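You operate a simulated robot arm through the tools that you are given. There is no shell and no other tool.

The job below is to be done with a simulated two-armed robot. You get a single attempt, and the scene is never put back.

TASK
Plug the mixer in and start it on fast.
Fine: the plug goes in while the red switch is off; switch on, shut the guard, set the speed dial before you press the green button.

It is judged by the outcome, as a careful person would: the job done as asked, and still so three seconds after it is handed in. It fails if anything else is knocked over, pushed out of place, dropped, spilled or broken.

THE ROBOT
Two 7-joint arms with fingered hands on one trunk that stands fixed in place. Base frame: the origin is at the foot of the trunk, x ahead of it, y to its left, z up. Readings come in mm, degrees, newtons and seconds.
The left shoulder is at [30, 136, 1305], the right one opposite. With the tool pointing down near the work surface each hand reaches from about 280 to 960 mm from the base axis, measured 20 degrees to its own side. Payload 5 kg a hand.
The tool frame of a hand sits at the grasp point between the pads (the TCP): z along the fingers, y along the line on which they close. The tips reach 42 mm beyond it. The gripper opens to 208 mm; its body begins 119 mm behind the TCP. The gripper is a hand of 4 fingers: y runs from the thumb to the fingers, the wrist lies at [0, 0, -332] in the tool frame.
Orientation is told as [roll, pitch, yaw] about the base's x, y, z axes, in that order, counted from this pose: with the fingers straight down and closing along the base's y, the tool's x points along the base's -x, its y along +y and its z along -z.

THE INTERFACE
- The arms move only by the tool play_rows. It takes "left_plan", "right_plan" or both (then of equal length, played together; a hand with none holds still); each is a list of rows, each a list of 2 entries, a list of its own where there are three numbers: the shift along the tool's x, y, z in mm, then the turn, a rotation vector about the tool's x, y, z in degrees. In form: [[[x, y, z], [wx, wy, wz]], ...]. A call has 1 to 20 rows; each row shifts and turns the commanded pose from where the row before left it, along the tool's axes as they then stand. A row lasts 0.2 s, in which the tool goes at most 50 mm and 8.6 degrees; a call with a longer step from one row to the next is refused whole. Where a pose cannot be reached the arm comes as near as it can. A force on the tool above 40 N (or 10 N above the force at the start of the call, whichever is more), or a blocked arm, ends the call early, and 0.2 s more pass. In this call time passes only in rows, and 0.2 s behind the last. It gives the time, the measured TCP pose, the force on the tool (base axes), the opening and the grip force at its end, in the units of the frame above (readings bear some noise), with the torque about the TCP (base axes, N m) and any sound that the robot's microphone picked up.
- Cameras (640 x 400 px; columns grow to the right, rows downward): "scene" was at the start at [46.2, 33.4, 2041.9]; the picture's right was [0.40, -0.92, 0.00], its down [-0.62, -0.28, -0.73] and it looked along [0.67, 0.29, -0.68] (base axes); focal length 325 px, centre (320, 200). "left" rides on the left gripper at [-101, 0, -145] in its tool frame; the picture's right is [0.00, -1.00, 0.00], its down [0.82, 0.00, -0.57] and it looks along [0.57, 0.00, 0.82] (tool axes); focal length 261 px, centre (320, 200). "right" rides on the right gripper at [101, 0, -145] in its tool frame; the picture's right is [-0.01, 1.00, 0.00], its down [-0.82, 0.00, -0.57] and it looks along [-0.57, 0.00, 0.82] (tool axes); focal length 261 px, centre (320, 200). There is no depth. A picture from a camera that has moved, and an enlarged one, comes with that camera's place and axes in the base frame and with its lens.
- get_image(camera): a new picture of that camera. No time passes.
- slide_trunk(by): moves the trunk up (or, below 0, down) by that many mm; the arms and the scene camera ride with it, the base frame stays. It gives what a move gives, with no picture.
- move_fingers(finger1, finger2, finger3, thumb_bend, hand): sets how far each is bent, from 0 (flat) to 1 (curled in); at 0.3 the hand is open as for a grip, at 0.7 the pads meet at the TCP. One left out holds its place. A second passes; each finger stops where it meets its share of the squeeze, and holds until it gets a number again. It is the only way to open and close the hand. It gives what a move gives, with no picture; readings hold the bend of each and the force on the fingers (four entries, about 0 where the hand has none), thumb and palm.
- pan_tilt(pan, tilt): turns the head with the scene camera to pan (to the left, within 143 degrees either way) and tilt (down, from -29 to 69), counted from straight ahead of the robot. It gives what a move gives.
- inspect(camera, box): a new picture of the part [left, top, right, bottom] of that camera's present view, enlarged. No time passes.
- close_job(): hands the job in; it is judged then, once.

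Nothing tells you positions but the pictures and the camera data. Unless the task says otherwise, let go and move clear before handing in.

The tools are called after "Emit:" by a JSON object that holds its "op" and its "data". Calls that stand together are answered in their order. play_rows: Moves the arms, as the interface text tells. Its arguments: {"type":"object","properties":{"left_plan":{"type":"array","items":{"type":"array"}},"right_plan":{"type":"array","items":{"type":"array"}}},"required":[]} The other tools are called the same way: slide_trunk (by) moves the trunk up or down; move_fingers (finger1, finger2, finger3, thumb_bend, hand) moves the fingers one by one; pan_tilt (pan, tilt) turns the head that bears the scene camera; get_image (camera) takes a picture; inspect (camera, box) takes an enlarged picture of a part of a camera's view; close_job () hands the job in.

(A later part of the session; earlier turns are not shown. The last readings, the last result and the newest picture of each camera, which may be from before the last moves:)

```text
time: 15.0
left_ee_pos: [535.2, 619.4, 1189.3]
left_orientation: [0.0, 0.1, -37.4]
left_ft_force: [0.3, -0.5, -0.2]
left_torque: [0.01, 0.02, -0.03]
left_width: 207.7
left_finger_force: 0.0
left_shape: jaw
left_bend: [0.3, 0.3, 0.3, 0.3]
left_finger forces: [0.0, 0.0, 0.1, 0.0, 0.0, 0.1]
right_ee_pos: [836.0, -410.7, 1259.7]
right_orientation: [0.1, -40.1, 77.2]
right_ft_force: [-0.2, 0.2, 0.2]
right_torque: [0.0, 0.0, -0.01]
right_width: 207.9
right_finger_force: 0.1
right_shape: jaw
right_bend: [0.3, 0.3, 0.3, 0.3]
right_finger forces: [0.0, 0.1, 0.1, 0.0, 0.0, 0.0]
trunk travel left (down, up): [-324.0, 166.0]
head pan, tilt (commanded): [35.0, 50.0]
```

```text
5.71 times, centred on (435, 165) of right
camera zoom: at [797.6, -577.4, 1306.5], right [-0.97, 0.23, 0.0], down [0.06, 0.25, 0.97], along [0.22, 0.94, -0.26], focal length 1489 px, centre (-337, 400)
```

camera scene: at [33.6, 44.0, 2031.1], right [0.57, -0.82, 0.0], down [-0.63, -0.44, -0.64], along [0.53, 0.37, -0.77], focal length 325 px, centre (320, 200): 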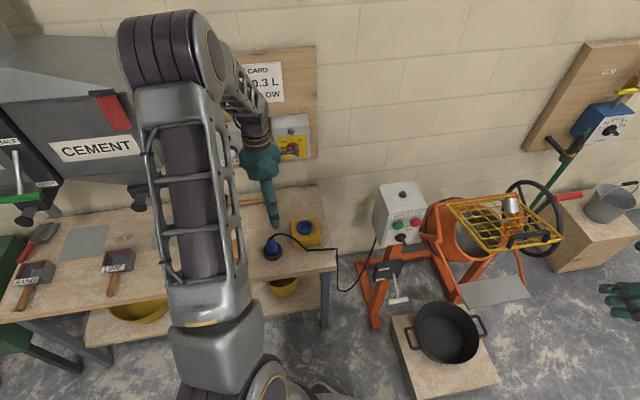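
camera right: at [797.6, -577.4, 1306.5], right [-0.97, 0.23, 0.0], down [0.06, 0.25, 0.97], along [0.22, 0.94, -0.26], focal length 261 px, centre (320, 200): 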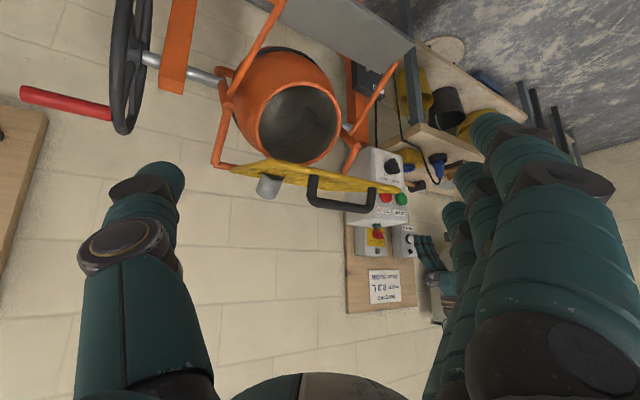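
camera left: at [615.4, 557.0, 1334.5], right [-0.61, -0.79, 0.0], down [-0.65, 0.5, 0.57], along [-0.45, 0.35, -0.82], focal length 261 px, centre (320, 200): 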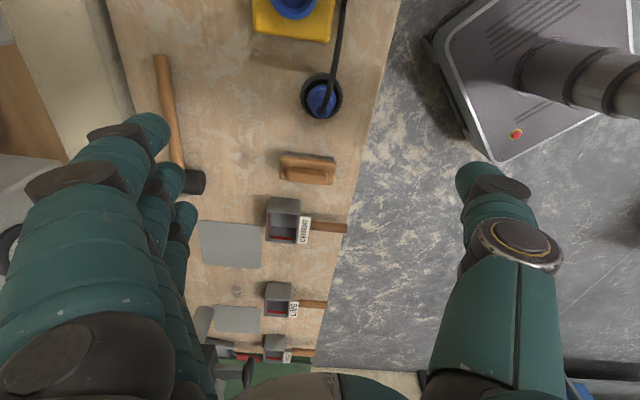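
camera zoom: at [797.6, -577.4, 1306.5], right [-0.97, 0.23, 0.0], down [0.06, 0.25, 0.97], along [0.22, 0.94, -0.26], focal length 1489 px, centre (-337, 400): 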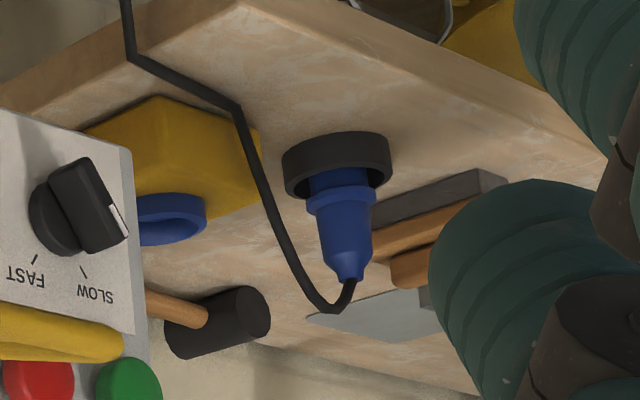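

The plug axis works out to about (517.5, 628.5), with the flange at z≈847, the body gripable between z≈855 and 888, and the tip at 911. I'll narrow the left hand a little and come down straight over it, stopping above for a check.

Emit:
{"op": "move_fingers", "data": {"hand": "left", "finger1": 0.4, "finger2": 0.4, "finger3": 0.4, "thumb_bend": 0.4}}

Emit:
{"op": "play_rows", "data": {"left_plan": [[[4, -0.7, 40], [0, 0, 0]], [[4, -0.7, 40], [0, 0, 0]], [[4, -0.7, 40], [0, 0, 0]], [[4, -0.7, 40], [0, 0, 0]], [[4, -0.5, 30], [0, 0, 0]]]}}

Emit:
{"op": "get_image", "data": {"camera": "left"}}

Emit:
{"op": "inspect", "data": {"camera": "right", "box": [395, 130, 475, 250]}}

Emit:
{"op": "inspect", "data": {"camera": "scene", "box": [200, 170, 350, 300]}}

```text
time: 16.0
left_ee_pos: [535.8, 617.9, 1190.2]
left_orientation: [0.0, 0.0, -37.5]
left_ft_force: [0.1, -0.5, 0.9]
left_torque: [0.0, 0.0, 0.0]
left_width: 173.8
left_finger_force: 0.0
left_shape: fingers
left_bend: [0.4, 0.4, 0.4, 0.4]
left_finger forces: [0.0, 0.0, 0.0, 0.0, 0.1, 0.0]
right_ee_pos: [837.1, -411.2, 1259.9]
right_orientation: [0.0, -40.0, 77.1]
right_ft_force: [0.5, 0.5, -0.4]
right_torque: [-0.02, 0.02, -0.01]
right_width: 208.3
right_finger_force: 0.1
right_shape: jaw
right_bend: [0.3, 0.3, 0.3, 0.3]
right_finger forces: [0.0, 0.0, 0.0, 0.0, 0.0, 0.1]
trunk travel left (down, up): [-324.0, 166.0]
head pan, tilt (commanded): [35.0, 50.0]
```

```text
time: 17.2
left_ee_pos: [519.0, 629.2, 999.0]
left_orientation: [0.0, 0.1, -37.6]
left_ft_force: [0.6, 1.1, -0.5]
left_torque: [-0.1, 0.05, -0.01]
left_width: 173.4
left_finger_force: 0.1
left_shape: fingers
left_bend: [0.4, 0.4, 0.4, 0.4]
left_finger forces: [0.1, 0.0, 0.1, 0.0, 0.1, 0.1]
right_ee_pos: [835.6, -409.2, 1261.3]
right_orientation: [0.1, -40.1, 77.2]
right_ft_force: [0.1, 0.3, -0.2]
right_torque: [-0.04, 0.04, 0.06]
right_width: 207.7
right_finger_force: 0.1
right_shape: jaw
right_bend: [0.3, 0.3, 0.3, 0.3]
right_finger forces: [0.0, 0.1, 0.0, 0.0, 0.1, 0.1]
trunk travel left (down, up): [-324.0, 166.0]
head pan, tilt (commanded): [35.0, 50.0]
```

```text
taken
camera left: at [598.5, 567.2, 1144.3], right [-0.61, -0.8, 0.0], down [-0.65, 0.5, 0.57], along [-0.45, 0.35, -0.82], focal length 261 px, centre (320, 200)
```

left: 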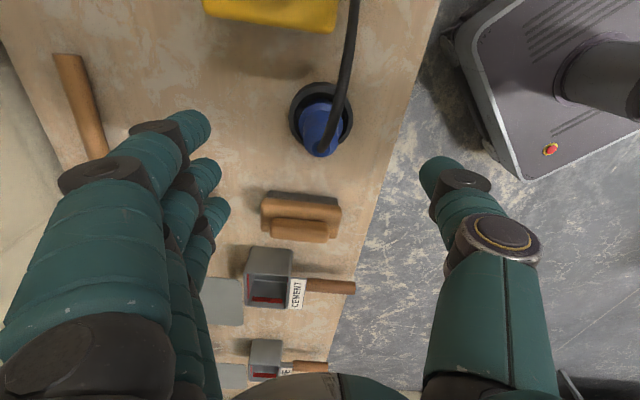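

```text
3.33 times, centred on (435, 190) of right
camera zoom: at [797.8, -576.9, 1306.7], right [-0.97, 0.22, 0.0], down [0.06, 0.25, 0.97], along [0.22, 0.94, -0.26], focal length 869 px, centre (-63, 233)
```

zoom: 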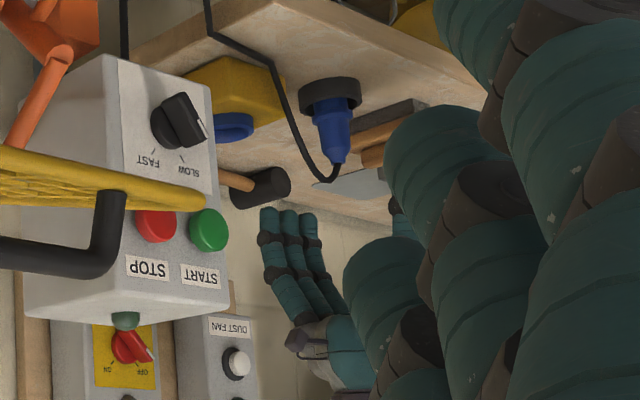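

```text
3.08 times, centred on (275, 235) of scene
camera zoom: at [33.8, 44.7, 2031.1], right [0.57, -0.82, 0.0], down [-0.63, -0.44, -0.64], along [0.53, 0.37, -0.77], focal length 1000 px, centre (458, 92)
```

zoom: 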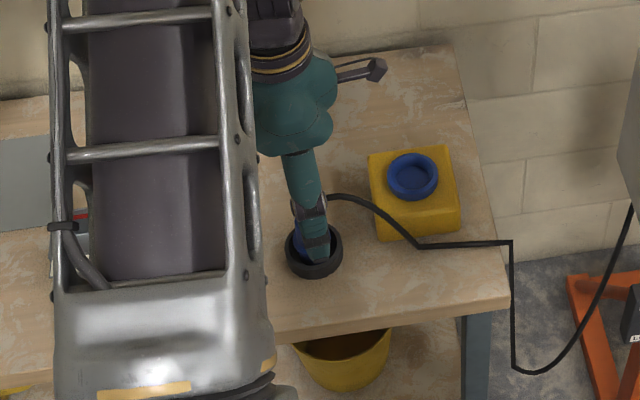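

The hand is centred over the plug to within a few millimetres. I'll go down most of the way and look again.

Emit:
{"op": "play_rows", "data": {"left_plan": [[[1.5, 0, 30], [0, 0, 0]], [[0, 0, 30], [0, 0, 0]], [[0, 0, 25], [0, 0, 0]], [[0, 0, 15], [0, 0, 0]]]}}

Emit:
{"op": "get_image", "data": {"camera": "left"}}

Emit:
{"op": "inspect", "data": {"camera": "right", "box": [405, 130, 475, 200]}}

```text
time: 18.2
left_ee_pos: [517.3, 629.1, 898.2]
left_orientation: [-0.1, -0.1, -37.4]
left_ft_force: [0.9, 0.2, 0.0]
left_torque: [-0.05, 0.01, -0.02]
left_width: 173.5
left_finger_force: 0.0
left_shape: fingers
left_bend: [0.4, 0.4, 0.4, 0.4]
left_finger forces: [0.0, 0.0, 0.0, 0.0, 0.1, 0.0]
right_ee_pos: [836.7, -409.5, 1261.4]
right_orientation: [0.0, -40.0, 77.2]
right_ft_force: [0.2, 0.4, 0.3]
right_torque: [-0.02, 0.03, -0.05]
right_width: 208.0
right_finger_force: 0.0
right_shape: jaw
right_bend: [0.3, 0.3, 0.3, 0.3]
right_finger forces: [0.0, 0.0, 0.1, 0.0, 0.1, 0.1]
trunk travel left (down, up): [-324.0, 166.0]
head pan, tilt (commanded): [35.0, 50.0]
```

```text
taken
camera left: at [597.1, 567.7, 1045.0], right [-0.61, -0.8, 0.0], down [-0.65, 0.5, 0.57], along [-0.46, 0.35, -0.82], focal length 261 px, centre (320, 200)
```

left: 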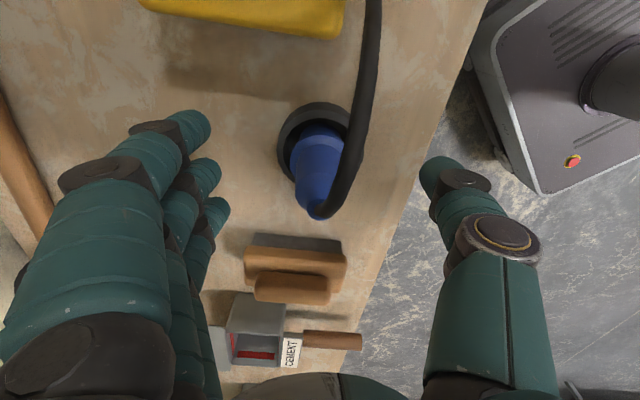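

```text
5.71 times, centred on (440, 165) of right
camera zoom: at [798.0, -577.1, 1306.5], right [-0.97, 0.22, 0.0], down [0.06, 0.25, 0.97], along [0.22, 0.94, -0.26], focal length 1489 px, centre (-366, 400)
```

zoom: 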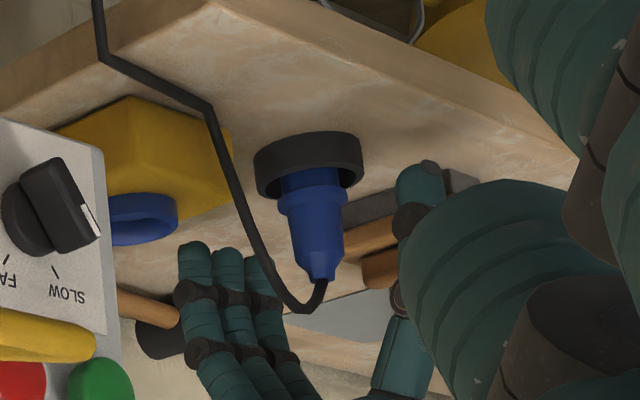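

The plug axis reads (518, 629) against the TCP at (517.3, 629.1), so it's well aligned. I'll come down 17 mm more and close the hand on the body.

Emit:
{"op": "play_rows", "data": {"left_plan": [[[-0.5, 0, 9], [0, 0, 0]], [[0, 0, 8], [0, 0, 0]]]}}

Emit:
{"op": "move_fingers", "data": {"hand": "left", "finger1": 0.58, "finger2": 0.58, "finger3": 0.58, "thumb_bend": 0.58}}

Emit:
{"op": "get_image", "data": {"camera": "left"}}

Emit:
{"op": "inspect", "data": {"camera": "right", "box": [405, 130, 475, 200]}}

```text
time: 18.8
left_ee_pos: [516.1, 629.0, 882.8]
left_orientation: [0.0, 0.0, -37.5]
left_ft_force: [-0.1, 0.1, 0.1]
left_torque: [-0.02, -0.01, -0.01]
left_width: 173.3
left_finger_force: 0.1
left_shape: fingers
left_bend: [0.4, 0.4, 0.4, 0.4]
left_finger forces: [0.1, 0.0, 0.0, 0.1, 0.0, 0.0]
right_ee_pos: [835.2, -410.4, 1260.0]
right_orientation: [0.1, -40.0, 77.2]
right_ft_force: [-0.6, -0.3, 0.4]
right_torque: [0.0, -0.03, 0.0]
right_width: 207.8
right_finger_force: 0.0
right_shape: jaw
right_bend: [0.3, 0.3, 0.3, 0.3]
right_finger forces: [0.1, 0.0, 0.0, 0.0, 0.0, 0.1]
trunk travel left (down, up): [-324.0, 166.0]
head pan, tilt (commanded): [35.0, 50.0]
```

```text
time: 19.8
left_ee_pos: [517.0, 628.7, 882.4]
left_orientation: [-0.1, 0.0, -37.4]
left_ft_force: [0.8, 0.0, 0.6]
left_torque: [0.0, 0.01, 0.02]
left_width: 86.3
left_finger_force: 0.2
left_shape: fingers
left_bend: [0.57, 0.57, 0.57, 0.57]
left_finger forces: [0.0, 0.0, 0.0, 0.0, 0.0, 0.1]
right_ee_pos: [835.7, -411.0, 1261.7]
right_orientation: [0.0, -40.0, 77.2]
right_ft_force: [0.1, -0.6, -0.3]
right_torque: [0.01, 0.01, 0.0]
right_width: 207.7
right_finger_force: 0.1
right_shape: jaw
right_bend: [0.3, 0.3, 0.3, 0.3]
right_finger forces: [0.0, 0.0, 0.0, 0.0, 0.0, 0.1]
trunk travel left (down, up): [-324.0, 166.0]
head pan, tilt (commanded): [35.0, 50.0]
```

```text
taken
camera left: at [597.0, 566.9, 1028.1], right [-0.61, -0.8, 0.0], down [-0.65, 0.5, 0.57], along [-0.46, 0.35, -0.82], focal length 261 px, centre (320, 200)
```

left: 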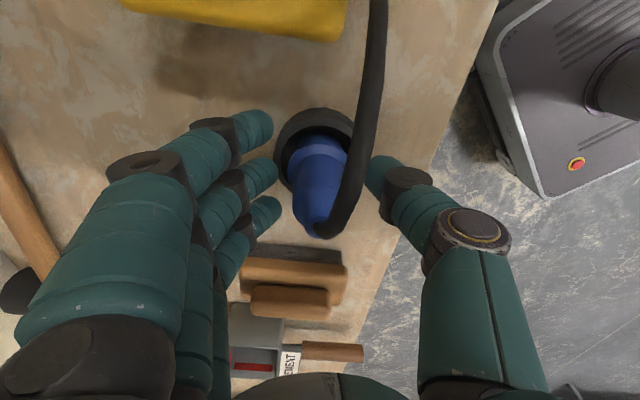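

```text
5.71 times, centred on (440, 165) of right
camera zoom: at [797.6, -577.5, 1306.6], right [-0.97, 0.23, 0.0], down [0.06, 0.25, 0.97], along [0.22, 0.94, -0.26], focal length 1489 px, centre (-366, 400)
```

zoom: 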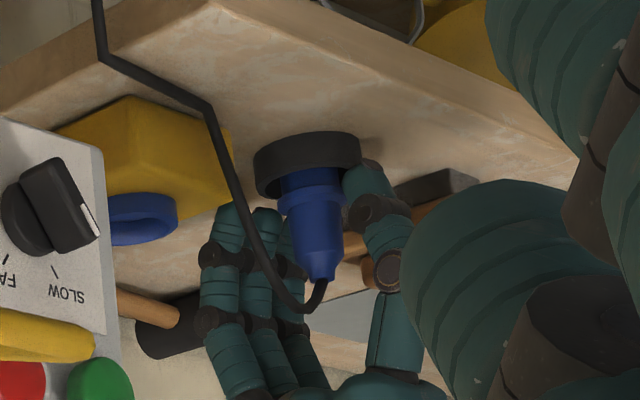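

The fingers straddle the plug cleanly and the cable is clear of the thumb. I'll close to grip.

Emit:
{"op": "move_fingers", "data": {"hand": "left", "finger1": 0.72, "finger2": 0.72, "finger3": 0.72, "thumb_bend": 0.72}}

Emit:
{"op": "get_image", "data": {"camera": "left"}}

Emit:
{"op": "inspect", "data": {"camera": "right", "box": [405, 130, 475, 200]}}

```text
time: 20.8
left_ee_pos: [517.4, 628.7, 883.6]
left_orientation: [0.0, 0.0, -37.5]
left_ft_force: [-2.9, -3.2, 6.9]
left_torque: [-0.01, 0.03, 0.0]
left_width: 32.5
left_finger_force: 14.2
left_shape: fingers
left_bend: [0.72, 0.55, 0.72, 0.69]
left_finger forces: [0.0, 11.3, 0.2, 0.1, 16.0, 0.0]
right_ee_pos: [835.4, -410.6, 1260.9]
right_orientation: [0.0, -40.0, 77.2]
right_ft_force: [-0.5, -0.5, -1.1]
right_torque: [0.01, 0.0, 0.0]
right_width: 207.9
right_finger_force: 0.1
right_shape: jaw
right_bend: [0.3, 0.3, 0.3, 0.3]
right_finger forces: [0.0, 0.0, 0.0, 0.1, 0.0, 0.0]
trunk travel left (down, up): [-324.0, 166.0]
head pan, tilt (commanded): [35.0, 50.0]
```

```text
taken
camera left: at [596.6, 566.4, 1028.6], right [-0.61, -0.8, 0.0], down [-0.65, 0.5, 0.57], along [-0.46, 0.35, -0.82], focal length 261 px, centre (320, 200)
```

left: 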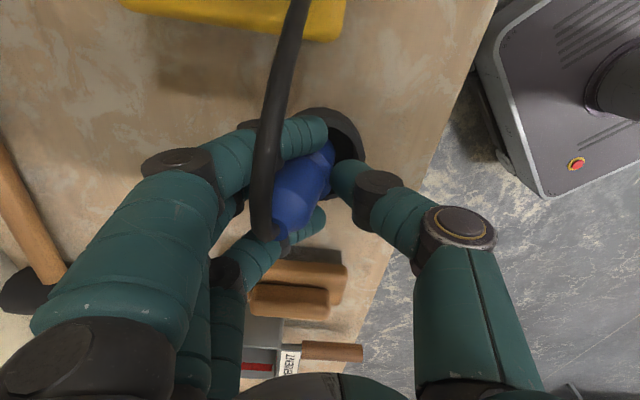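

```text
5.71 times, centred on (440, 165) of right
camera zoom: at [797.1, -578.0, 1306.7], right [-0.97, 0.23, 0.0], down [0.06, 0.25, 0.97], along [0.22, 0.94, -0.26], focal length 1489 px, centre (-366, 400)
```

zoom: 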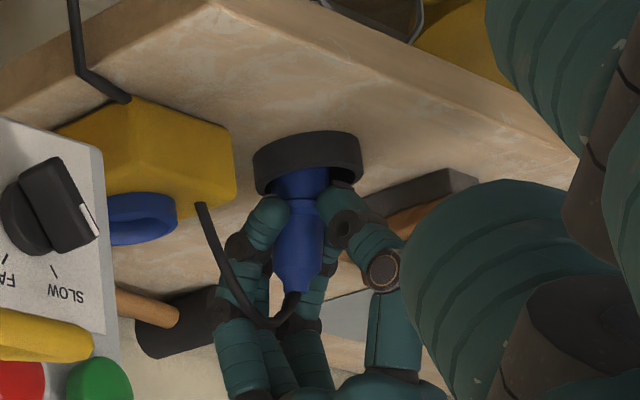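

The plug leaned towards the fingers because the thumb overpowered the one finger touching it. I'll ease off, let it stand upright again, and regrip with the thumb held at a fixed position.

Emit:
{"op": "move_fingers", "data": {"hand": "left", "finger1": 0.57, "finger2": 0.57, "finger3": 0.57, "thumb_bend": 0.57}}

Emit:
{"op": "get_image", "data": {"camera": "left"}}

Emit:
{"op": "inspect", "data": {"camera": "right", "box": [405, 130, 475, 200]}}

```text
time: 21.8
left_ee_pos: [517.0, 627.9, 881.5]
left_orientation: [-0.1, 0.0, -37.5]
left_ft_force: [-0.2, 0.5, -0.2]
left_torque: [0.01, 0.0, -0.02]
left_width: 89.3
left_finger_force: 0.0
left_shape: fingers
left_bend: [0.56, 0.56, 0.56, 0.56]
left_finger forces: [0.1, 0.0, 0.0, 0.0, 0.0, 0.1]
right_ee_pos: [836.2, -411.6, 1260.5]
right_orientation: [0.0, -40.0, 77.3]
right_ft_force: [0.3, -0.2, -1.1]
right_torque: [0.02, 0.0, 0.02]
right_width: 207.9
right_finger_force: 0.0
right_shape: jaw
right_bend: [0.3, 0.3, 0.3, 0.3]
right_finger forces: [0.0, 0.0, 0.0, 0.1, 0.0, 0.0]
trunk travel left (down, up): [-324.0, 166.0]
head pan, tilt (commanded): [35.0, 50.0]
```

```text
taken
camera left: at [597.0, 566.8, 1028.2], right [-0.61, -0.8, 0.0], down [-0.65, 0.5, 0.57], along [-0.46, 0.35, -0.82], focal length 261 px, centre (320, 200)
```

left: 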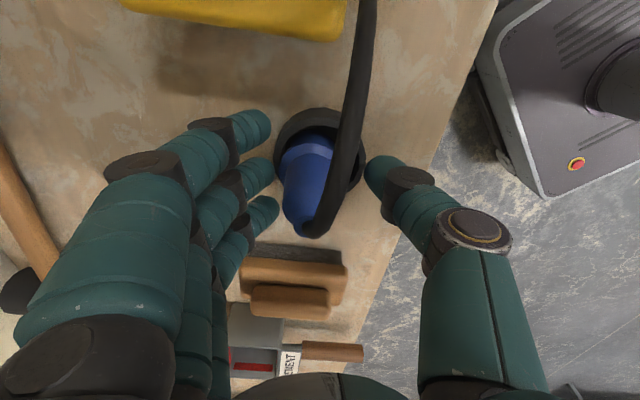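

```text
5.71 times, centred on (440, 165) of right
camera zoom: at [797.5, -577.6, 1306.6], right [-0.97, 0.23, 0.0], down [0.06, 0.25, 0.97], along [0.22, 0.94, -0.26], focal length 1489 px, centre (-366, 400)
```

zoom: 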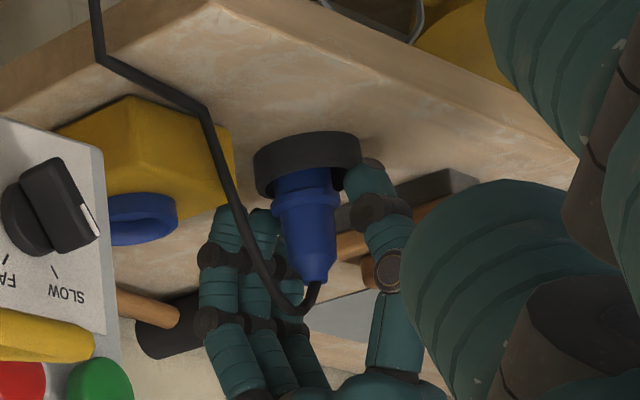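

The plug is upright again. Now I'll set the thumb to a fixed position just at the plug's surface and then close the fingers onto it.

Emit:
{"op": "move_fingers", "data": {"hand": "left", "thumb_bend": 0.63}}

Emit:
{"op": "move_fingers", "data": {"hand": "left", "finger1": 0.66, "finger2": 0.72, "finger3": 0.66}}

Emit:
{"op": "get_image", "data": {"camera": "left"}}

Emit:
{"op": "inspect", "data": {"camera": "right", "box": [405, 130, 475, 200]}}

```text
time: 22.8
left_ee_pos: [517.2, 629.7, 882.7]
left_orientation: [0.0, -0.1, -37.4]
left_ft_force: [-0.1, 0.3, 0.3]
left_torque: [0.0, 0.03, 0.01]
left_width: 74.1
left_finger_force: 0.3
left_shape: fingers
left_bend: [0.56, 0.56, 0.56, 0.63]
left_finger forces: [0.0, 0.0, 0.0, 0.0, 0.3, 0.0]
right_ee_pos: [834.7, -410.8, 1261.6]
right_orientation: [0.0, -39.9, 77.2]
right_ft_force: [0.5, 0.6, 0.4]
right_torque: [0.03, -0.02, 0.02]
right_width: 208.0
right_finger_force: 0.1
right_shape: jaw
right_bend: [0.3, 0.3, 0.3, 0.3]
right_finger forces: [0.0, 0.1, 0.0, 0.0, 0.0, 0.0]
trunk travel left (down, up): [-324.0, 166.0]
head pan, tilt (commanded): [35.0, 50.0]
```

```text
time: 23.8
left_ee_pos: [517.5, 628.2, 882.8]
left_orientation: [-0.1, 0.0, -37.5]
left_ft_force: [2.0, 1.1, 5.5]
left_torque: [0.02, 0.02, -0.04]
left_width: 56.3
left_finger_force: 7.6
left_shape: fingers
left_bend: [0.66, 0.6, 0.66, 0.62]
left_finger forces: [0.0, 8.7, 0.1, 0.1, 6.9, 0.0]
right_ee_pos: [836.2, -410.8, 1261.1]
right_orientation: [0.0, -40.0, 77.2]
right_ft_force: [-1.3, 0.3, 0.1]
right_torque: [0.01, 0.0, 0.01]
right_width: 207.9
right_finger_force: 0.1
right_shape: jaw
right_bend: [0.3, 0.3, 0.3, 0.3]
right_finger forces: [0.0, 0.0, 0.0, 0.1, 0.0, 0.1]
trunk travel left (down, up): [-324.0, 166.0]
head pan, tilt (commanded): [35.0, 50.0]
```

```text
taken
camera left: at [597.2, 567.0, 1028.4], right [-0.61, -0.8, 0.0], down [-0.65, 0.5, 0.57], along [-0.45, 0.35, -0.82], focal length 261 px, centre (320, 200)
```

left: 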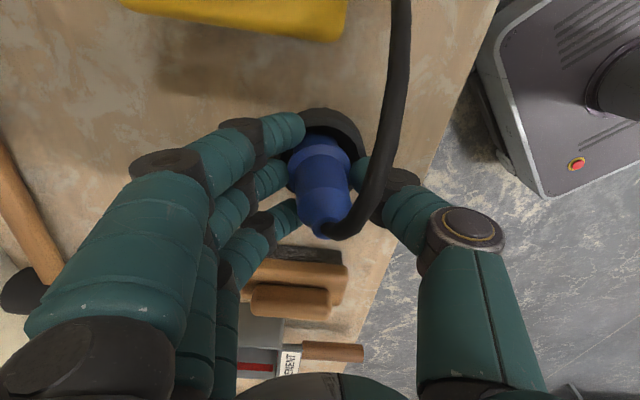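

```text
5.71 times, centred on (440, 165) of right
camera zoom: at [797.5, -577.6, 1306.6], right [-0.97, 0.23, 0.0], down [0.06, 0.25, 0.97], along [0.22, 0.94, -0.26], focal length 1489 px, centre (-366, 400)
```

zoom: 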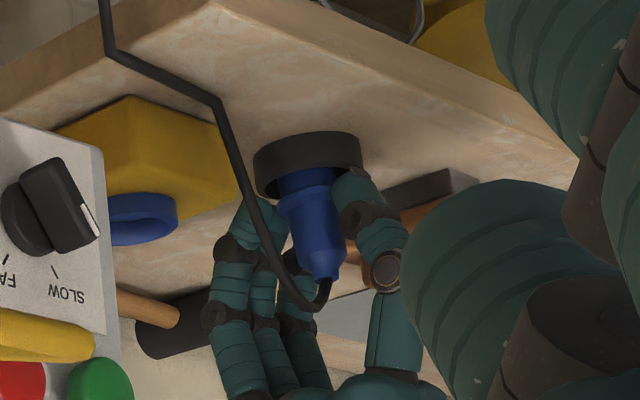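

The fingertips are catching the flange (there's an upward reaction) and the plug tips slightly. I'll ease off, raise the hand 12 mm so the tips sit just above the flange, and grip again.

Emit:
{"op": "move_fingers", "data": {"hand": "left", "finger1": 0.57, "finger2": 0.57, "finger3": 0.57, "thumb_bend": 0.57}}

Emit:
{"op": "play_rows", "data": {"left_plan": [[[0, 2, -12], [0, 0, 0]]]}}

Emit:
{"op": "move_fingers", "data": {"hand": "left", "thumb_bend": 0.65}}

Emit:
{"op": "move_fingers", "data": {"hand": "left", "finger1": 0.66, "finger2": 0.75, "finger3": 0.66}}

Emit:
{"op": "get_image", "data": {"camera": "left"}}

Emit:
{"op": "inspect", "data": {"camera": "right", "box": [405, 130, 475, 200]}}

```text
time: 24.8
left_ee_pos: [516.6, 629.0, 881.1]
left_orientation: [-0.1, 0.0, -37.5]
left_ft_force: [-0.1, -0.9, -0.6]
left_torque: [-0.01, 0.02, 0.02]
left_width: 89.4
left_finger_force: 0.0
left_shape: fingers
left_bend: [0.56, 0.56, 0.56, 0.56]
left_finger forces: [0.1, 0.0, 0.1, 0.0, 0.0, 0.1]
right_ee_pos: [835.6, -411.3, 1261.4]
right_orientation: [0.1, -39.9, 77.2]
right_ft_force: [0.3, 0.3, 0.2]
right_torque: [0.0, 0.01, -0.01]
right_width: 207.5
right_finger_force: 0.0
right_shape: jaw
right_bend: [0.3, 0.3, 0.3, 0.3]
right_finger forces: [0.0, 0.1, 0.1, 0.0, 0.0, 0.0]
trunk travel left (down, up): [-324.0, 166.0]
head pan, tilt (commanded): [35.0, 50.0]
```

```text
time: 25.2
left_ee_pos: [518.4, 628.8, 894.0]
left_orientation: [0.0, 0.0, -37.5]
left_ft_force: [0.3, -0.4, -1.3]
left_torque: [0.04, 0.02, 0.02]
left_width: 89.6
left_finger_force: 0.2
left_shape: fingers
left_bend: [0.56, 0.56, 0.56, 0.56]
left_finger forces: [0.0, 0.0, 0.0, 0.1, 0.0, 0.1]
right_ee_pos: [835.8, -412.2, 1260.2]
right_orientation: [-0.1, -40.0, 77.2]
right_ft_force: [-0.2, 0.6, 0.2]
right_torque: [0.05, -0.05, -0.01]
right_width: 207.9
right_finger_force: 0.1
right_shape: jaw
right_bend: [0.3, 0.3, 0.3, 0.3]
right_finger forces: [0.0, 0.0, 0.0, 0.0, 0.0, 0.1]
trunk travel left (down, up): [-324.0, 166.0]
head pan, tilt (commanded): [35.0, 50.0]
```

```text
time: 26.2
left_ee_pos: [518.0, 630.7, 894.7]
left_orientation: [0.0, 0.0, -37.4]
left_ft_force: [-0.4, -0.1, 0.3]
left_torque: [-0.02, 0.07, 0.04]
left_width: 69.9
left_finger_force: 0.5
left_shape: fingers
left_bend: [0.56, 0.56, 0.56, 0.65]
left_finger forces: [0.1, 0.0, 0.0, 0.1, 0.1, 0.0]
right_ee_pos: [835.7, -411.0, 1260.2]
right_orientation: [0.0, -40.1, 77.2]
right_ft_force: [0.3, 0.1, 0.1]
right_torque: [-0.01, 0.0, 0.04]
right_width: 207.9
right_finger_force: 0.2
right_shape: jaw
right_bend: [0.3, 0.3, 0.3, 0.3]
right_finger forces: [0.0, 0.0, 0.0, 0.1, 0.0, 0.0]
trunk travel left (down, up): [-324.0, 166.0]
head pan, tilt (commanded): [35.0, 50.0]
```

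```text
time: 27.2
left_ee_pos: [519.5, 629.4, 894.6]
left_orientation: [0.0, 0.0, -37.5]
left_ft_force: [2.6, 2.5, 5.7]
left_torque: [0.16, -0.1, 0.0]
left_width: 50.8
left_finger_force: 7.5
left_shape: fingers
left_bend: [0.66, 0.63, 0.66, 0.64]
left_finger forces: [0.1, 9.1, 0.1, 0.0, 5.3, 0.0]
right_ee_pos: [835.6, -411.7, 1260.8]
right_orientation: [0.0, -40.0, 77.2]
right_ft_force: [0.2, -0.5, 0.0]
right_torque: [-0.02, -0.01, 0.0]
right_width: 207.9
right_finger_force: 0.2
right_shape: jaw
right_bend: [0.3, 0.3, 0.3, 0.3]
right_finger forces: [0.0, 0.0, 0.0, 0.0, 0.1, 0.1]
trunk travel left (down, up): [-324.0, 166.0]
head pan, tilt (commanded): [35.0, 50.0]
```

```text
taken
camera left: at [598.5, 568.6, 1040.5], right [-0.61, -0.8, 0.0], down [-0.65, 0.5, 0.57], along [-0.45, 0.35, -0.82], focal length 261 px, centre (320, 200)
```

left: 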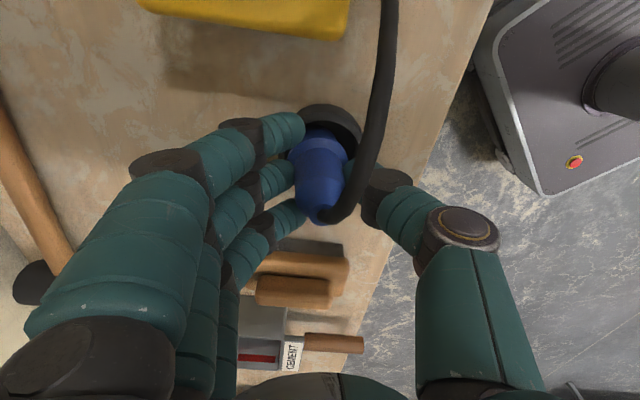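

```text
5.71 times, centred on (440, 165) of right
camera zoom: at [797.6, -577.5, 1306.6], right [-0.97, 0.23, 0.0], down [0.06, 0.25, 0.97], along [0.22, 0.94, -0.26], focal length 1489 px, centre (-366, 400)
```

zoom: 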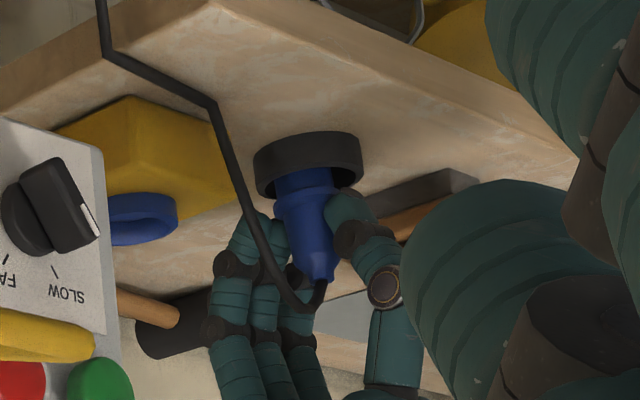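

The grip now holds with balanced force, with the plug leaning only a few degrees. I'll lift gently a short way and check whether it comes along.

Emit:
{"op": "play_rows", "data": {"left_plan": [[[0, 0, -10], [0, 0, 0]], [[0, 0, -10], [0, 0, 0]], [[0, 0, -10], [0, 0, 0]]]}}

Emit:
{"op": "get_image", "data": {"camera": "left"}}

Emit:
{"op": "inspect", "data": {"camera": "right", "box": [405, 130, 475, 200]}}

```text
time: 28.0
left_ee_pos: [518.7, 629.6, 924.8]
left_orientation: [0.1, 0.0, -37.5]
left_ft_force: [-0.2, -0.2, -1.2]
left_torque: [-0.02, -0.01, 0.0]
left_width: 51.8
left_finger_force: 6.0
left_shape: fingers
left_bend: [0.66, 0.63, 0.66, 0.64]
left_finger forces: [0.1, 6.1, 0.0, 0.0, 6.1, 0.0]
right_ee_pos: [835.2, -411.6, 1261.4]
right_orientation: [-0.1, -40.0, 77.3]
right_ft_force: [0.1, 0.7, -0.2]
right_torque: [0.02, -0.03, -0.02]
right_width: 208.1
right_finger_force: 0.0
right_shape: jaw
right_bend: [0.3, 0.3, 0.3, 0.3]
right_finger forces: [0.0, 0.0, 0.1, 0.0, 0.0, 0.0]
trunk travel left (down, up): [-324.0, 166.0]
head pan, tilt (commanded): [35.0, 50.0]
```

```text
taken
camera left: at [598.1, 567.9, 1070.2], right [-0.61, -0.8, 0.0], down [-0.65, 0.5, 0.57], along [-0.46, 0.35, -0.82], focal length 261 px, centre (320, 200)
```

left: 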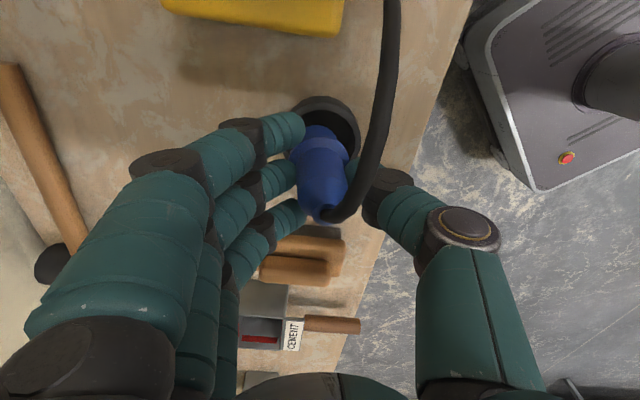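

```text
5.71 times, centred on (440, 165) of right
camera zoom: at [797.4, -577.6, 1306.6], right [-0.97, 0.23, 0.0], down [0.06, 0.25, 0.97], along [0.22, 0.94, -0.26], focal length 1489 px, centre (-366, 400)
```

zoom: 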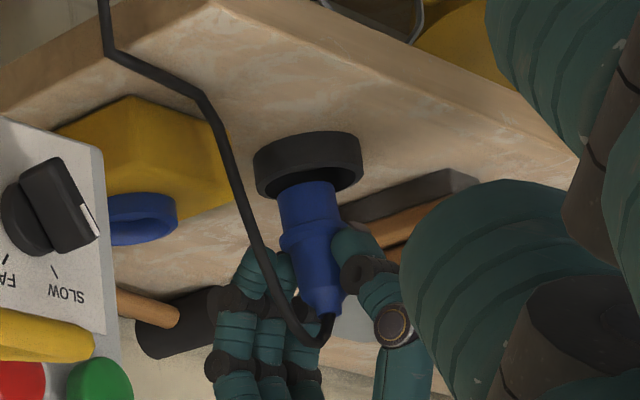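

The plug lifted cleanly with an even 6 N grip. I'll zoom in to measure its tilt before going on.

Emit:
{"op": "inspect", "data": {"camera": "left", "box": [265, 85, 385, 235]}}

Emit:
{"op": "inspect", "data": {"camera": "scene", "box": [230, 180, 350, 290]}}

```text
2.67 times, centred on (325, 160) of left
camera zoom: at [598.1, 567.9, 1070.2], right [-0.61, -0.8, 0.0], down [-0.65, 0.5, 0.57], along [-0.46, 0.35, -0.82], focal length 695 px, centre (307, 307)
```

zoom: 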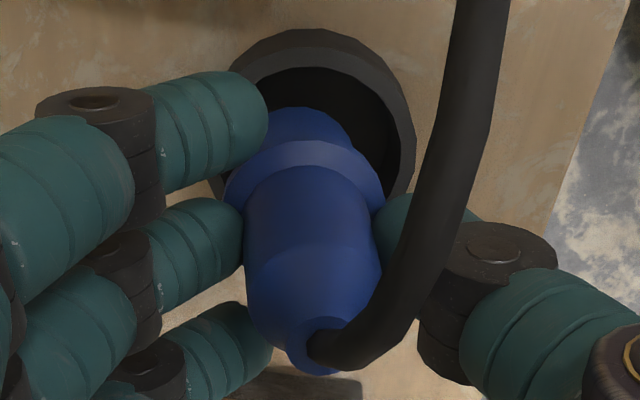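

```text
3.64 times, centred on (290, 235) of scene
camera zoom: at [33.2, 43.7, 2031.1], right [0.57, -0.82, 0.0], down [-0.63, -0.44, -0.64], along [0.53, 0.37, -0.77], focal length 1182 px, centre (429, 73)
```

zoom: 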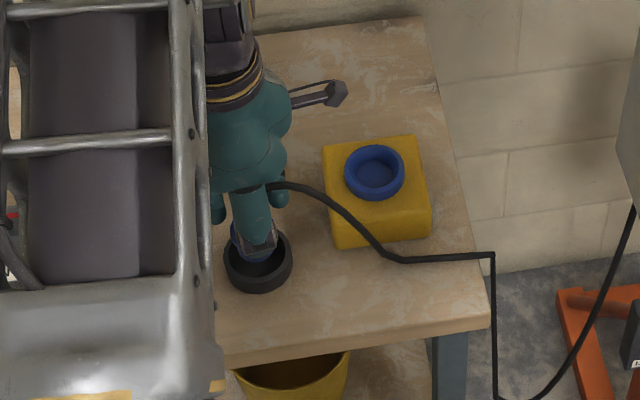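

The plug is within about 5° of vertical. I'll lift it well clear of the holder and correct the small lean with a slight hand rotation on the way.

Emit:
{"op": "play_rows", "data": {"left_plan": [[[0, 0, -25], [0, 0, 0]], [[0, 0, -35], [0, 0, 0]], [[0, 0, -35], [0, 0, 0]], [[0, 0, 0], [2.5, 3.5, 0]]]}}

Emit:
{"op": "get_image", "data": {"camera": "left"}}

Emit:
{"op": "inspect", "data": {"camera": "right", "box": [395, 130, 475, 230]}}

Emit:
{"op": "inspect", "data": {"camera": "scene", "box": [230, 150, 350, 290]}}

```text
time: 29.0
left_ee_pos: [519.7, 630.6, 1018.8]
left_orientation: [-2.6, 3.6, -37.4]
left_ft_force: [0.8, 0.2, -2.2]
left_torque: [-0.03, 0.09, 0.02]
left_width: 51.8
left_finger_force: 6.3
left_shape: fingers
left_bend: [0.66, 0.63, 0.66, 0.64]
left_finger forces: [0.0, 6.0, 0.0, 0.0, 6.1, 0.0]
right_ee_pos: [838.0, -408.6, 1258.6]
right_orientation: [0.3, -40.0, 77.2]
right_ft_force: [1.0, 0.4, -0.9]
right_torque: [0.04, 0.1, 0.06]
right_width: 207.8
right_finger_force: 0.1
right_shape: jaw
right_bend: [0.3, 0.3, 0.3, 0.3]
right_finger forces: [0.1, 0.0, 0.0, 0.0, 0.1, 0.1]
trunk travel left (down, up): [-324.0, 166.0]
head pan, tilt (commanded): [35.0, 50.0]
```

```text
taken
camera left: at [610.5, 568.8, 1157.6], right [-0.6, -0.8, 0.04], down [-0.61, 0.49, 0.62], along [-0.52, 0.35, -0.78], focal length 261 px, centre (320, 200)
```

left: 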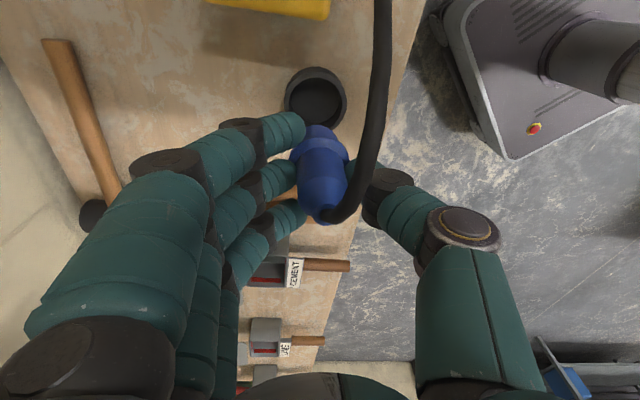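

```text
4.00 times, centred on (435, 180) of right
camera zoom: at [800.4, -576.7, 1304.6], right [-0.97, 0.22, 0.01], down [0.06, 0.25, 0.97], along [0.21, 0.94, -0.26], focal length 1043 px, centre (-140, 280)
```

zoom: 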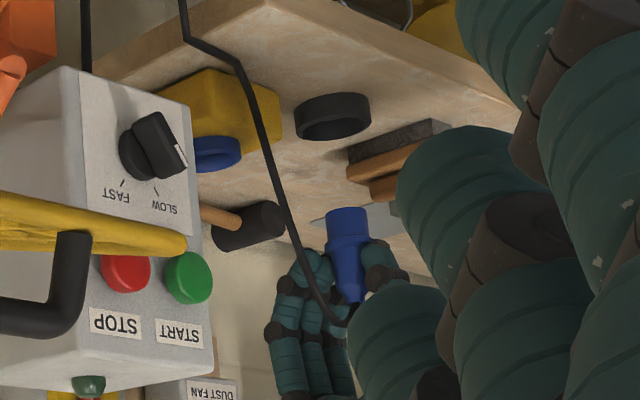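

```text
2.86 times, centred on (290, 220) of scene
camera zoom: at [37.0, 43.7, 2030.9], right [0.57, -0.82, 0.0], down [-0.63, -0.44, -0.64], along [0.52, 0.37, -0.77], focal length 929 px, centre (406, 143)
```

zoom: 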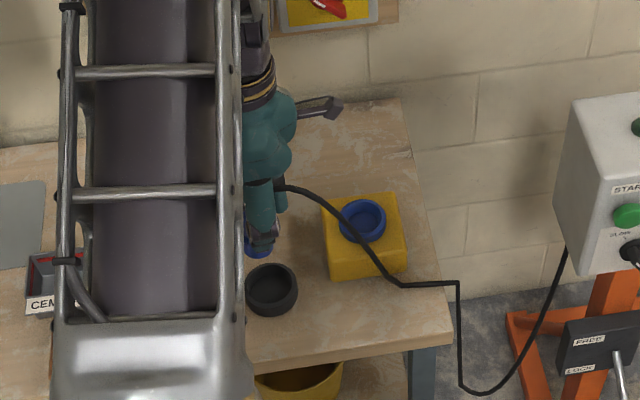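

The plug is clear of the holder and the holder stayed in place. I'll zoom in to check that the plug is vertical.

Emit:
{"op": "inspect", "data": {"camera": "right", "box": [425, 165, 465, 215]}}

Emit:
{"op": "inspect", "data": {"camera": "left", "box": [265, 105, 385, 235]}}

```text
8.00 times, centred on (445, 190) of right
camera zoom: at [800.4, -576.7, 1304.6], right [-0.97, 0.22, 0.01], down [0.06, 0.25, 0.97], along [0.21, 0.94, -0.26], focal length 2085 px, centre (-680, 280)
```

zoom: 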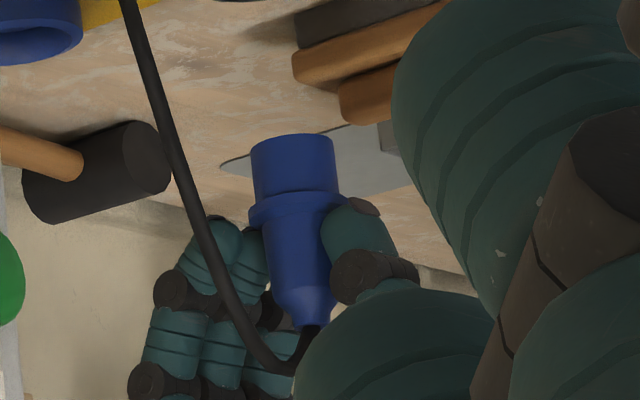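

```text
3.08 times, centred on (325, 170) of left
camera zoom: at [610.5, 568.8, 1157.6], right [-0.6, -0.8, 0.04], down [-0.61, 0.49, 0.62], along [-0.52, 0.35, -0.78], focal length 802 px, centre (305, 292)
```

zoom: 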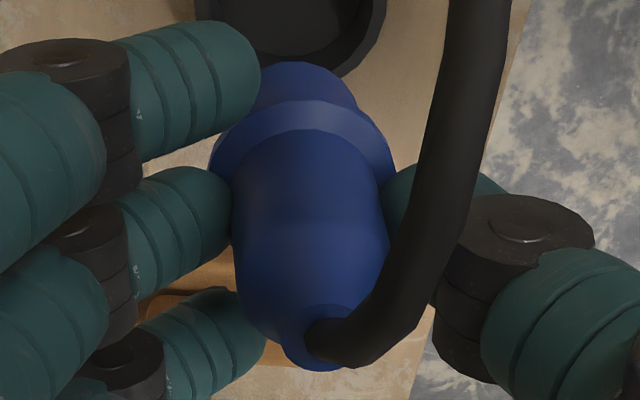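

The plug is vertical to within about a degree or two, its bottom near (516, 628.5, 931) and the pin collar about 48 mm across. The socket centre works out to (668, 565) with its rim at z≈882, so I'll carry the plug over it at this height.

Emit:
{"op": "play_rows", "data": {"left_plan": [[[-26.5, 6.9, -2], [0, 0, 0]], [[-26.5, 6.9, -2], [0, 0, 0]], [[-26.5, 6.9, -2], [0, 0, 0]], [[-26.5, 6.9, -2], [0, 0, 0]], [[-26.5, 6.9, -2], [0, 0, 0]], [[-26.5, 6.9, -2], [0, 0, 0]]]}}

Emit:
{"op": "get_image", "data": {"camera": "left"}}

Emit:
{"op": "inspect", "data": {"camera": "right", "box": [375, 130, 455, 230]}}

Emit:
{"op": "inspect", "data": {"camera": "scene", "box": [250, 160, 350, 290]}}

```text
time: 30.4
left_ee_pos: [671.0, 566.0, 1018.9]
left_orientation: [-2.6, 3.5, -37.6]
left_ft_force: [-0.5, 0.5, -2.1]
left_torque: [-0.04, 0.01, 0.01]
left_width: 51.7
left_finger_force: 5.6
left_shape: fingers
left_bend: [0.66, 0.63, 0.66, 0.64]
left_finger forces: [0.0, 6.0, 0.0, 0.1, 6.0, 0.1]
right_ee_pos: [837.4, -411.2, 1259.6]
right_orientation: [0.1, -40.0, 77.2]
right_ft_force: [0.0, -0.5, -1.5]
right_torque: [0.07, 0.06, 0.09]
right_width: 207.9
right_finger_force: 0.0
right_shape: jaw
right_bend: [0.3, 0.3, 0.3, 0.3]
right_finger forces: [0.1, 0.1, 0.1, 0.0, 0.0, 0.0]
trunk travel left (down, up): [-324.0, 166.0]
head pan, tilt (commanded): [35.0, 50.0]
```

```text
taken
camera left: at [762.2, 504.3, 1158.4], right [-0.6, -0.8, 0.04], down [-0.61, 0.49, 0.62], along [-0.52, 0.35, -0.78], focal length 261 px, centre (320, 200)
```

left: 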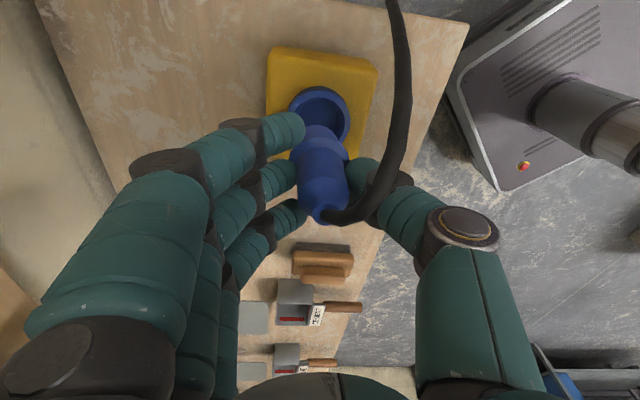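

```text
4.00 times, centred on (415, 180) of right
camera zoom: at [799.1, -577.5, 1305.2], right [-0.97, 0.22, 0.0], down [0.06, 0.25, 0.97], along [0.22, 0.94, -0.26], focal length 1043 px, centre (-60, 280)
```

zoom: 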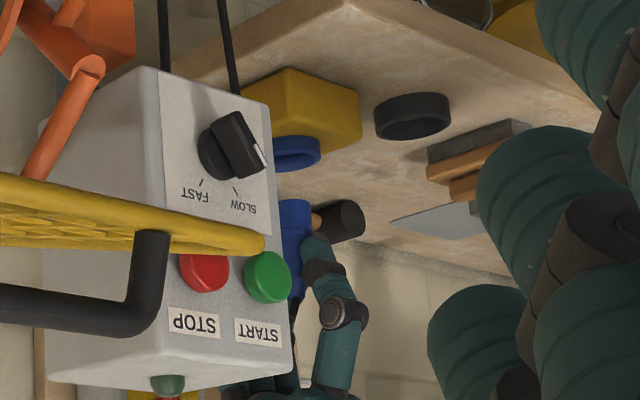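

```text
3.08 times, centred on (300, 225) of scene
camera zoom: at [35.4, 43.1, 2031.1], right [0.57, -0.82, 0.0], down [-0.63, -0.44, -0.64], along [0.53, 0.37, -0.77], focal length 1000 px, centre (382, 123)
```

zoom: 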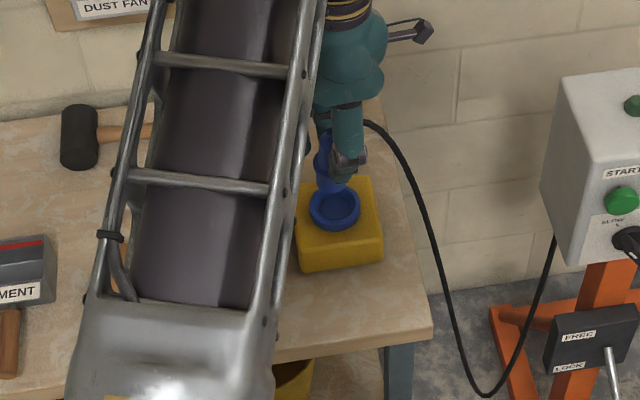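

The plug is above the socket. I'll zoom with both cameras to measure the offset.

Emit:
{"op": "inspect", "data": {"camera": "left", "box": [250, 30, 400, 230]}}

Emit:
{"op": "inspect", "data": {"camera": "scene", "box": [270, 190, 330, 250]}}

Emit:
{"op": "inspect", "data": {"camera": "right", "box": [385, 150, 435, 210]}}

```text
2.00 times, centred on (325, 130) of left
camera zoom: at [762.2, 504.3, 1158.4], right [-0.6, -0.8, 0.04], down [-0.61, 0.49, 0.62], along [-0.52, 0.35, -0.78], focal length 521 px, centre (310, 340)
```

zoom: 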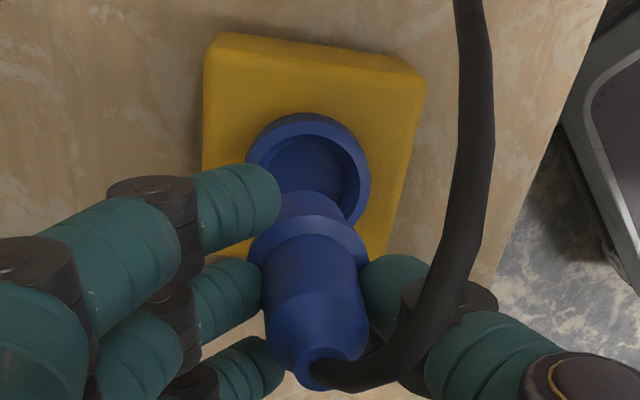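

```text
6.67 times, centred on (300, 220) of scene
camera zoom: at [35.4, 43.1, 2031.1], right [0.57, -0.82, 0.0], down [-0.63, -0.44, -0.64], along [0.53, 0.37, -0.77], focal length 2167 px, centre (453, 67)
```

zoom: 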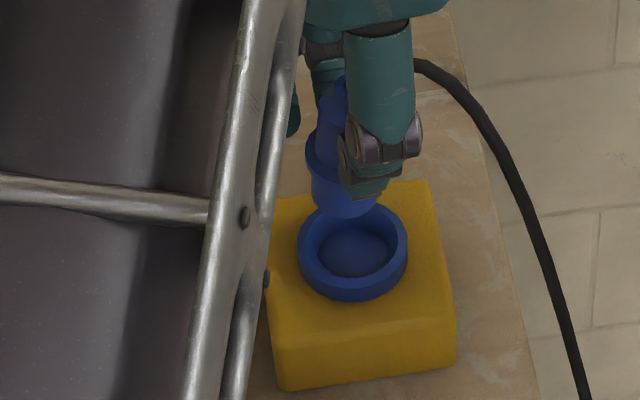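

```text
6.67 times, centred on (410, 180) of right
camera zoom: at [799.1, -577.5, 1305.2], right [-0.97, 0.22, 0.0], down [0.06, 0.25, 0.97], along [0.22, 0.94, -0.26], focal length 1738 px, centre (-280, 333)
```

zoom: 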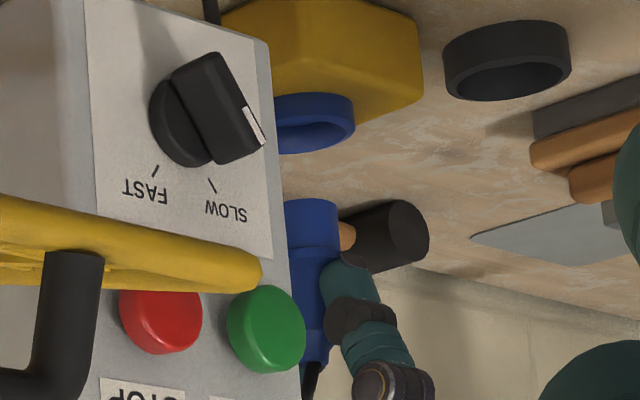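

Left and scene estimates of the offset disagree by several millimetres because of depth uncertainty. I'll move the right hand's camera to a clear side view of plug and socket to settle it.

Emit:
{"op": "play_rows", "data": {"right_plan": [[[-3.7, 33.2, 22.6], [0, 0, 0]], [[-3.7, 33.2, 22.6], [0, 0, 0]], [[-3.7, 33.2, 22.6], [0, 0, 0]], [[-3.7, 33.2, 22.6], [0, 0, 0]], [[-3.7, 33.2, 22.6], [0, 0, 0]], [[-3.7, 33.2, 22.6], [0, 0, 0]], [[-3.7, 33.2, 22.6], [0, 0, 0]], [[0, 0, 0], [-5.1, 0, -6.1]], [[0, 0, 0], [0, 0, 0]], [[0, 0, 0], [0, 0, 0]]]}}

Emit:
{"op": "get_image", "data": {"camera": "right"}}

```text
time: 32.6
left_ee_pos: [670.8, 566.1, 1019.5]
left_orientation: [-2.4, 3.5, -37.6]
left_ft_force: [-0.8, 0.9, -1.4]
left_torque: [0.0, 0.05, -0.02]
left_width: 51.6
left_finger_force: 6.2
left_shape: fingers
left_bend: [0.66, 0.63, 0.66, 0.64]
left_finger forces: [0.0, 6.0, 0.0, 0.0, 6.0, 0.0]
right_ee_pos: [637.0, -239.7, 1155.8]
right_orientation: [0.0, -39.9, 85.2]
right_ft_force: [0.7, -0.1, 0.2]
right_torque: [0.04, 0.04, 0.03]
right_width: 208.0
right_finger_force: 0.1
right_shape: jaw
right_bend: [0.3, 0.3, 0.3, 0.3]
right_finger forces: [0.0, 0.0, 0.1, 0.0, 0.1, 0.0]
trunk travel left (down, up): [-324.0, 166.0]
head pan, tilt (commanded): [35.0, 50.0]
```

```text
taken
camera right: at [622.6, -410.3, 1201.9], right [-1.0, 0.09, 0.0], down [0.03, 0.26, 0.97], along [0.08, 0.96, -0.26], focal length 261 px, centre (320, 200)
```

right: 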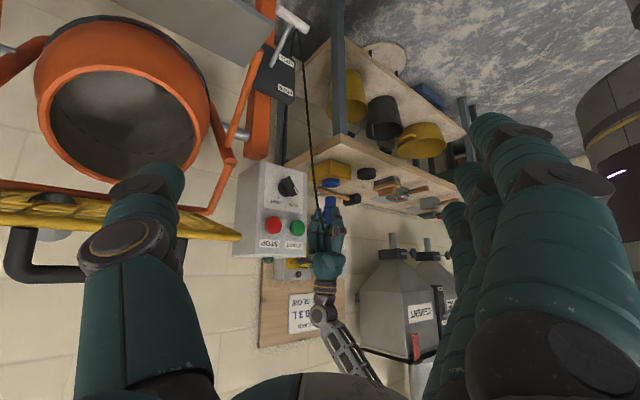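

Emit:
{"op": "inspect", "data": {"camera": "right", "box": [305, 155, 365, 225]}}

Emit:
{"op": "inspect", "data": {"camera": "left", "box": [285, 75, 365, 155]}}

```text
5.71 times, centred on (335, 190) of right
camera zoom: at [622.6, -410.3, 1201.9], right [-1.0, 0.09, 0.0], down [0.03, 0.26, 0.97], along [0.08, 0.96, -0.26], focal length 1489 px, centre (234, 257)
```

zoom: 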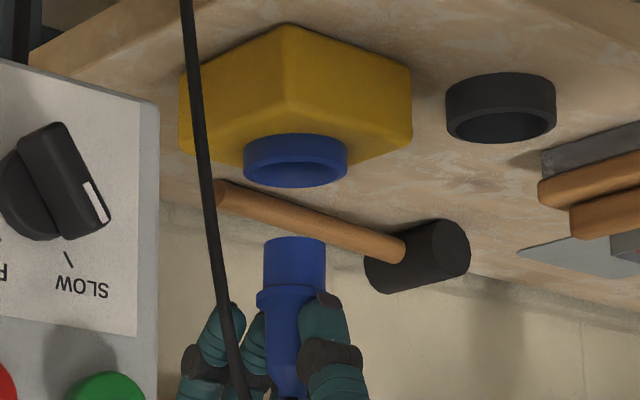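

```text
5.00 times, centred on (325, 115) of left
camera zoom: at [761.7, 504.6, 1158.7], right [-0.6, -0.8, 0.04], down [-0.61, 0.5, 0.62], along [-0.52, 0.35, -0.78], focal length 1303 px, centre (295, 625)
```

zoom: 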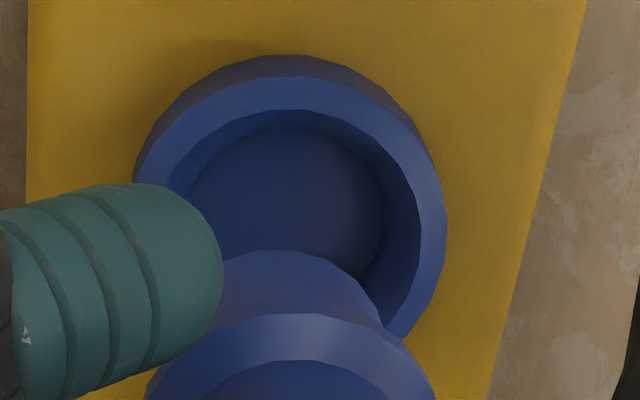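

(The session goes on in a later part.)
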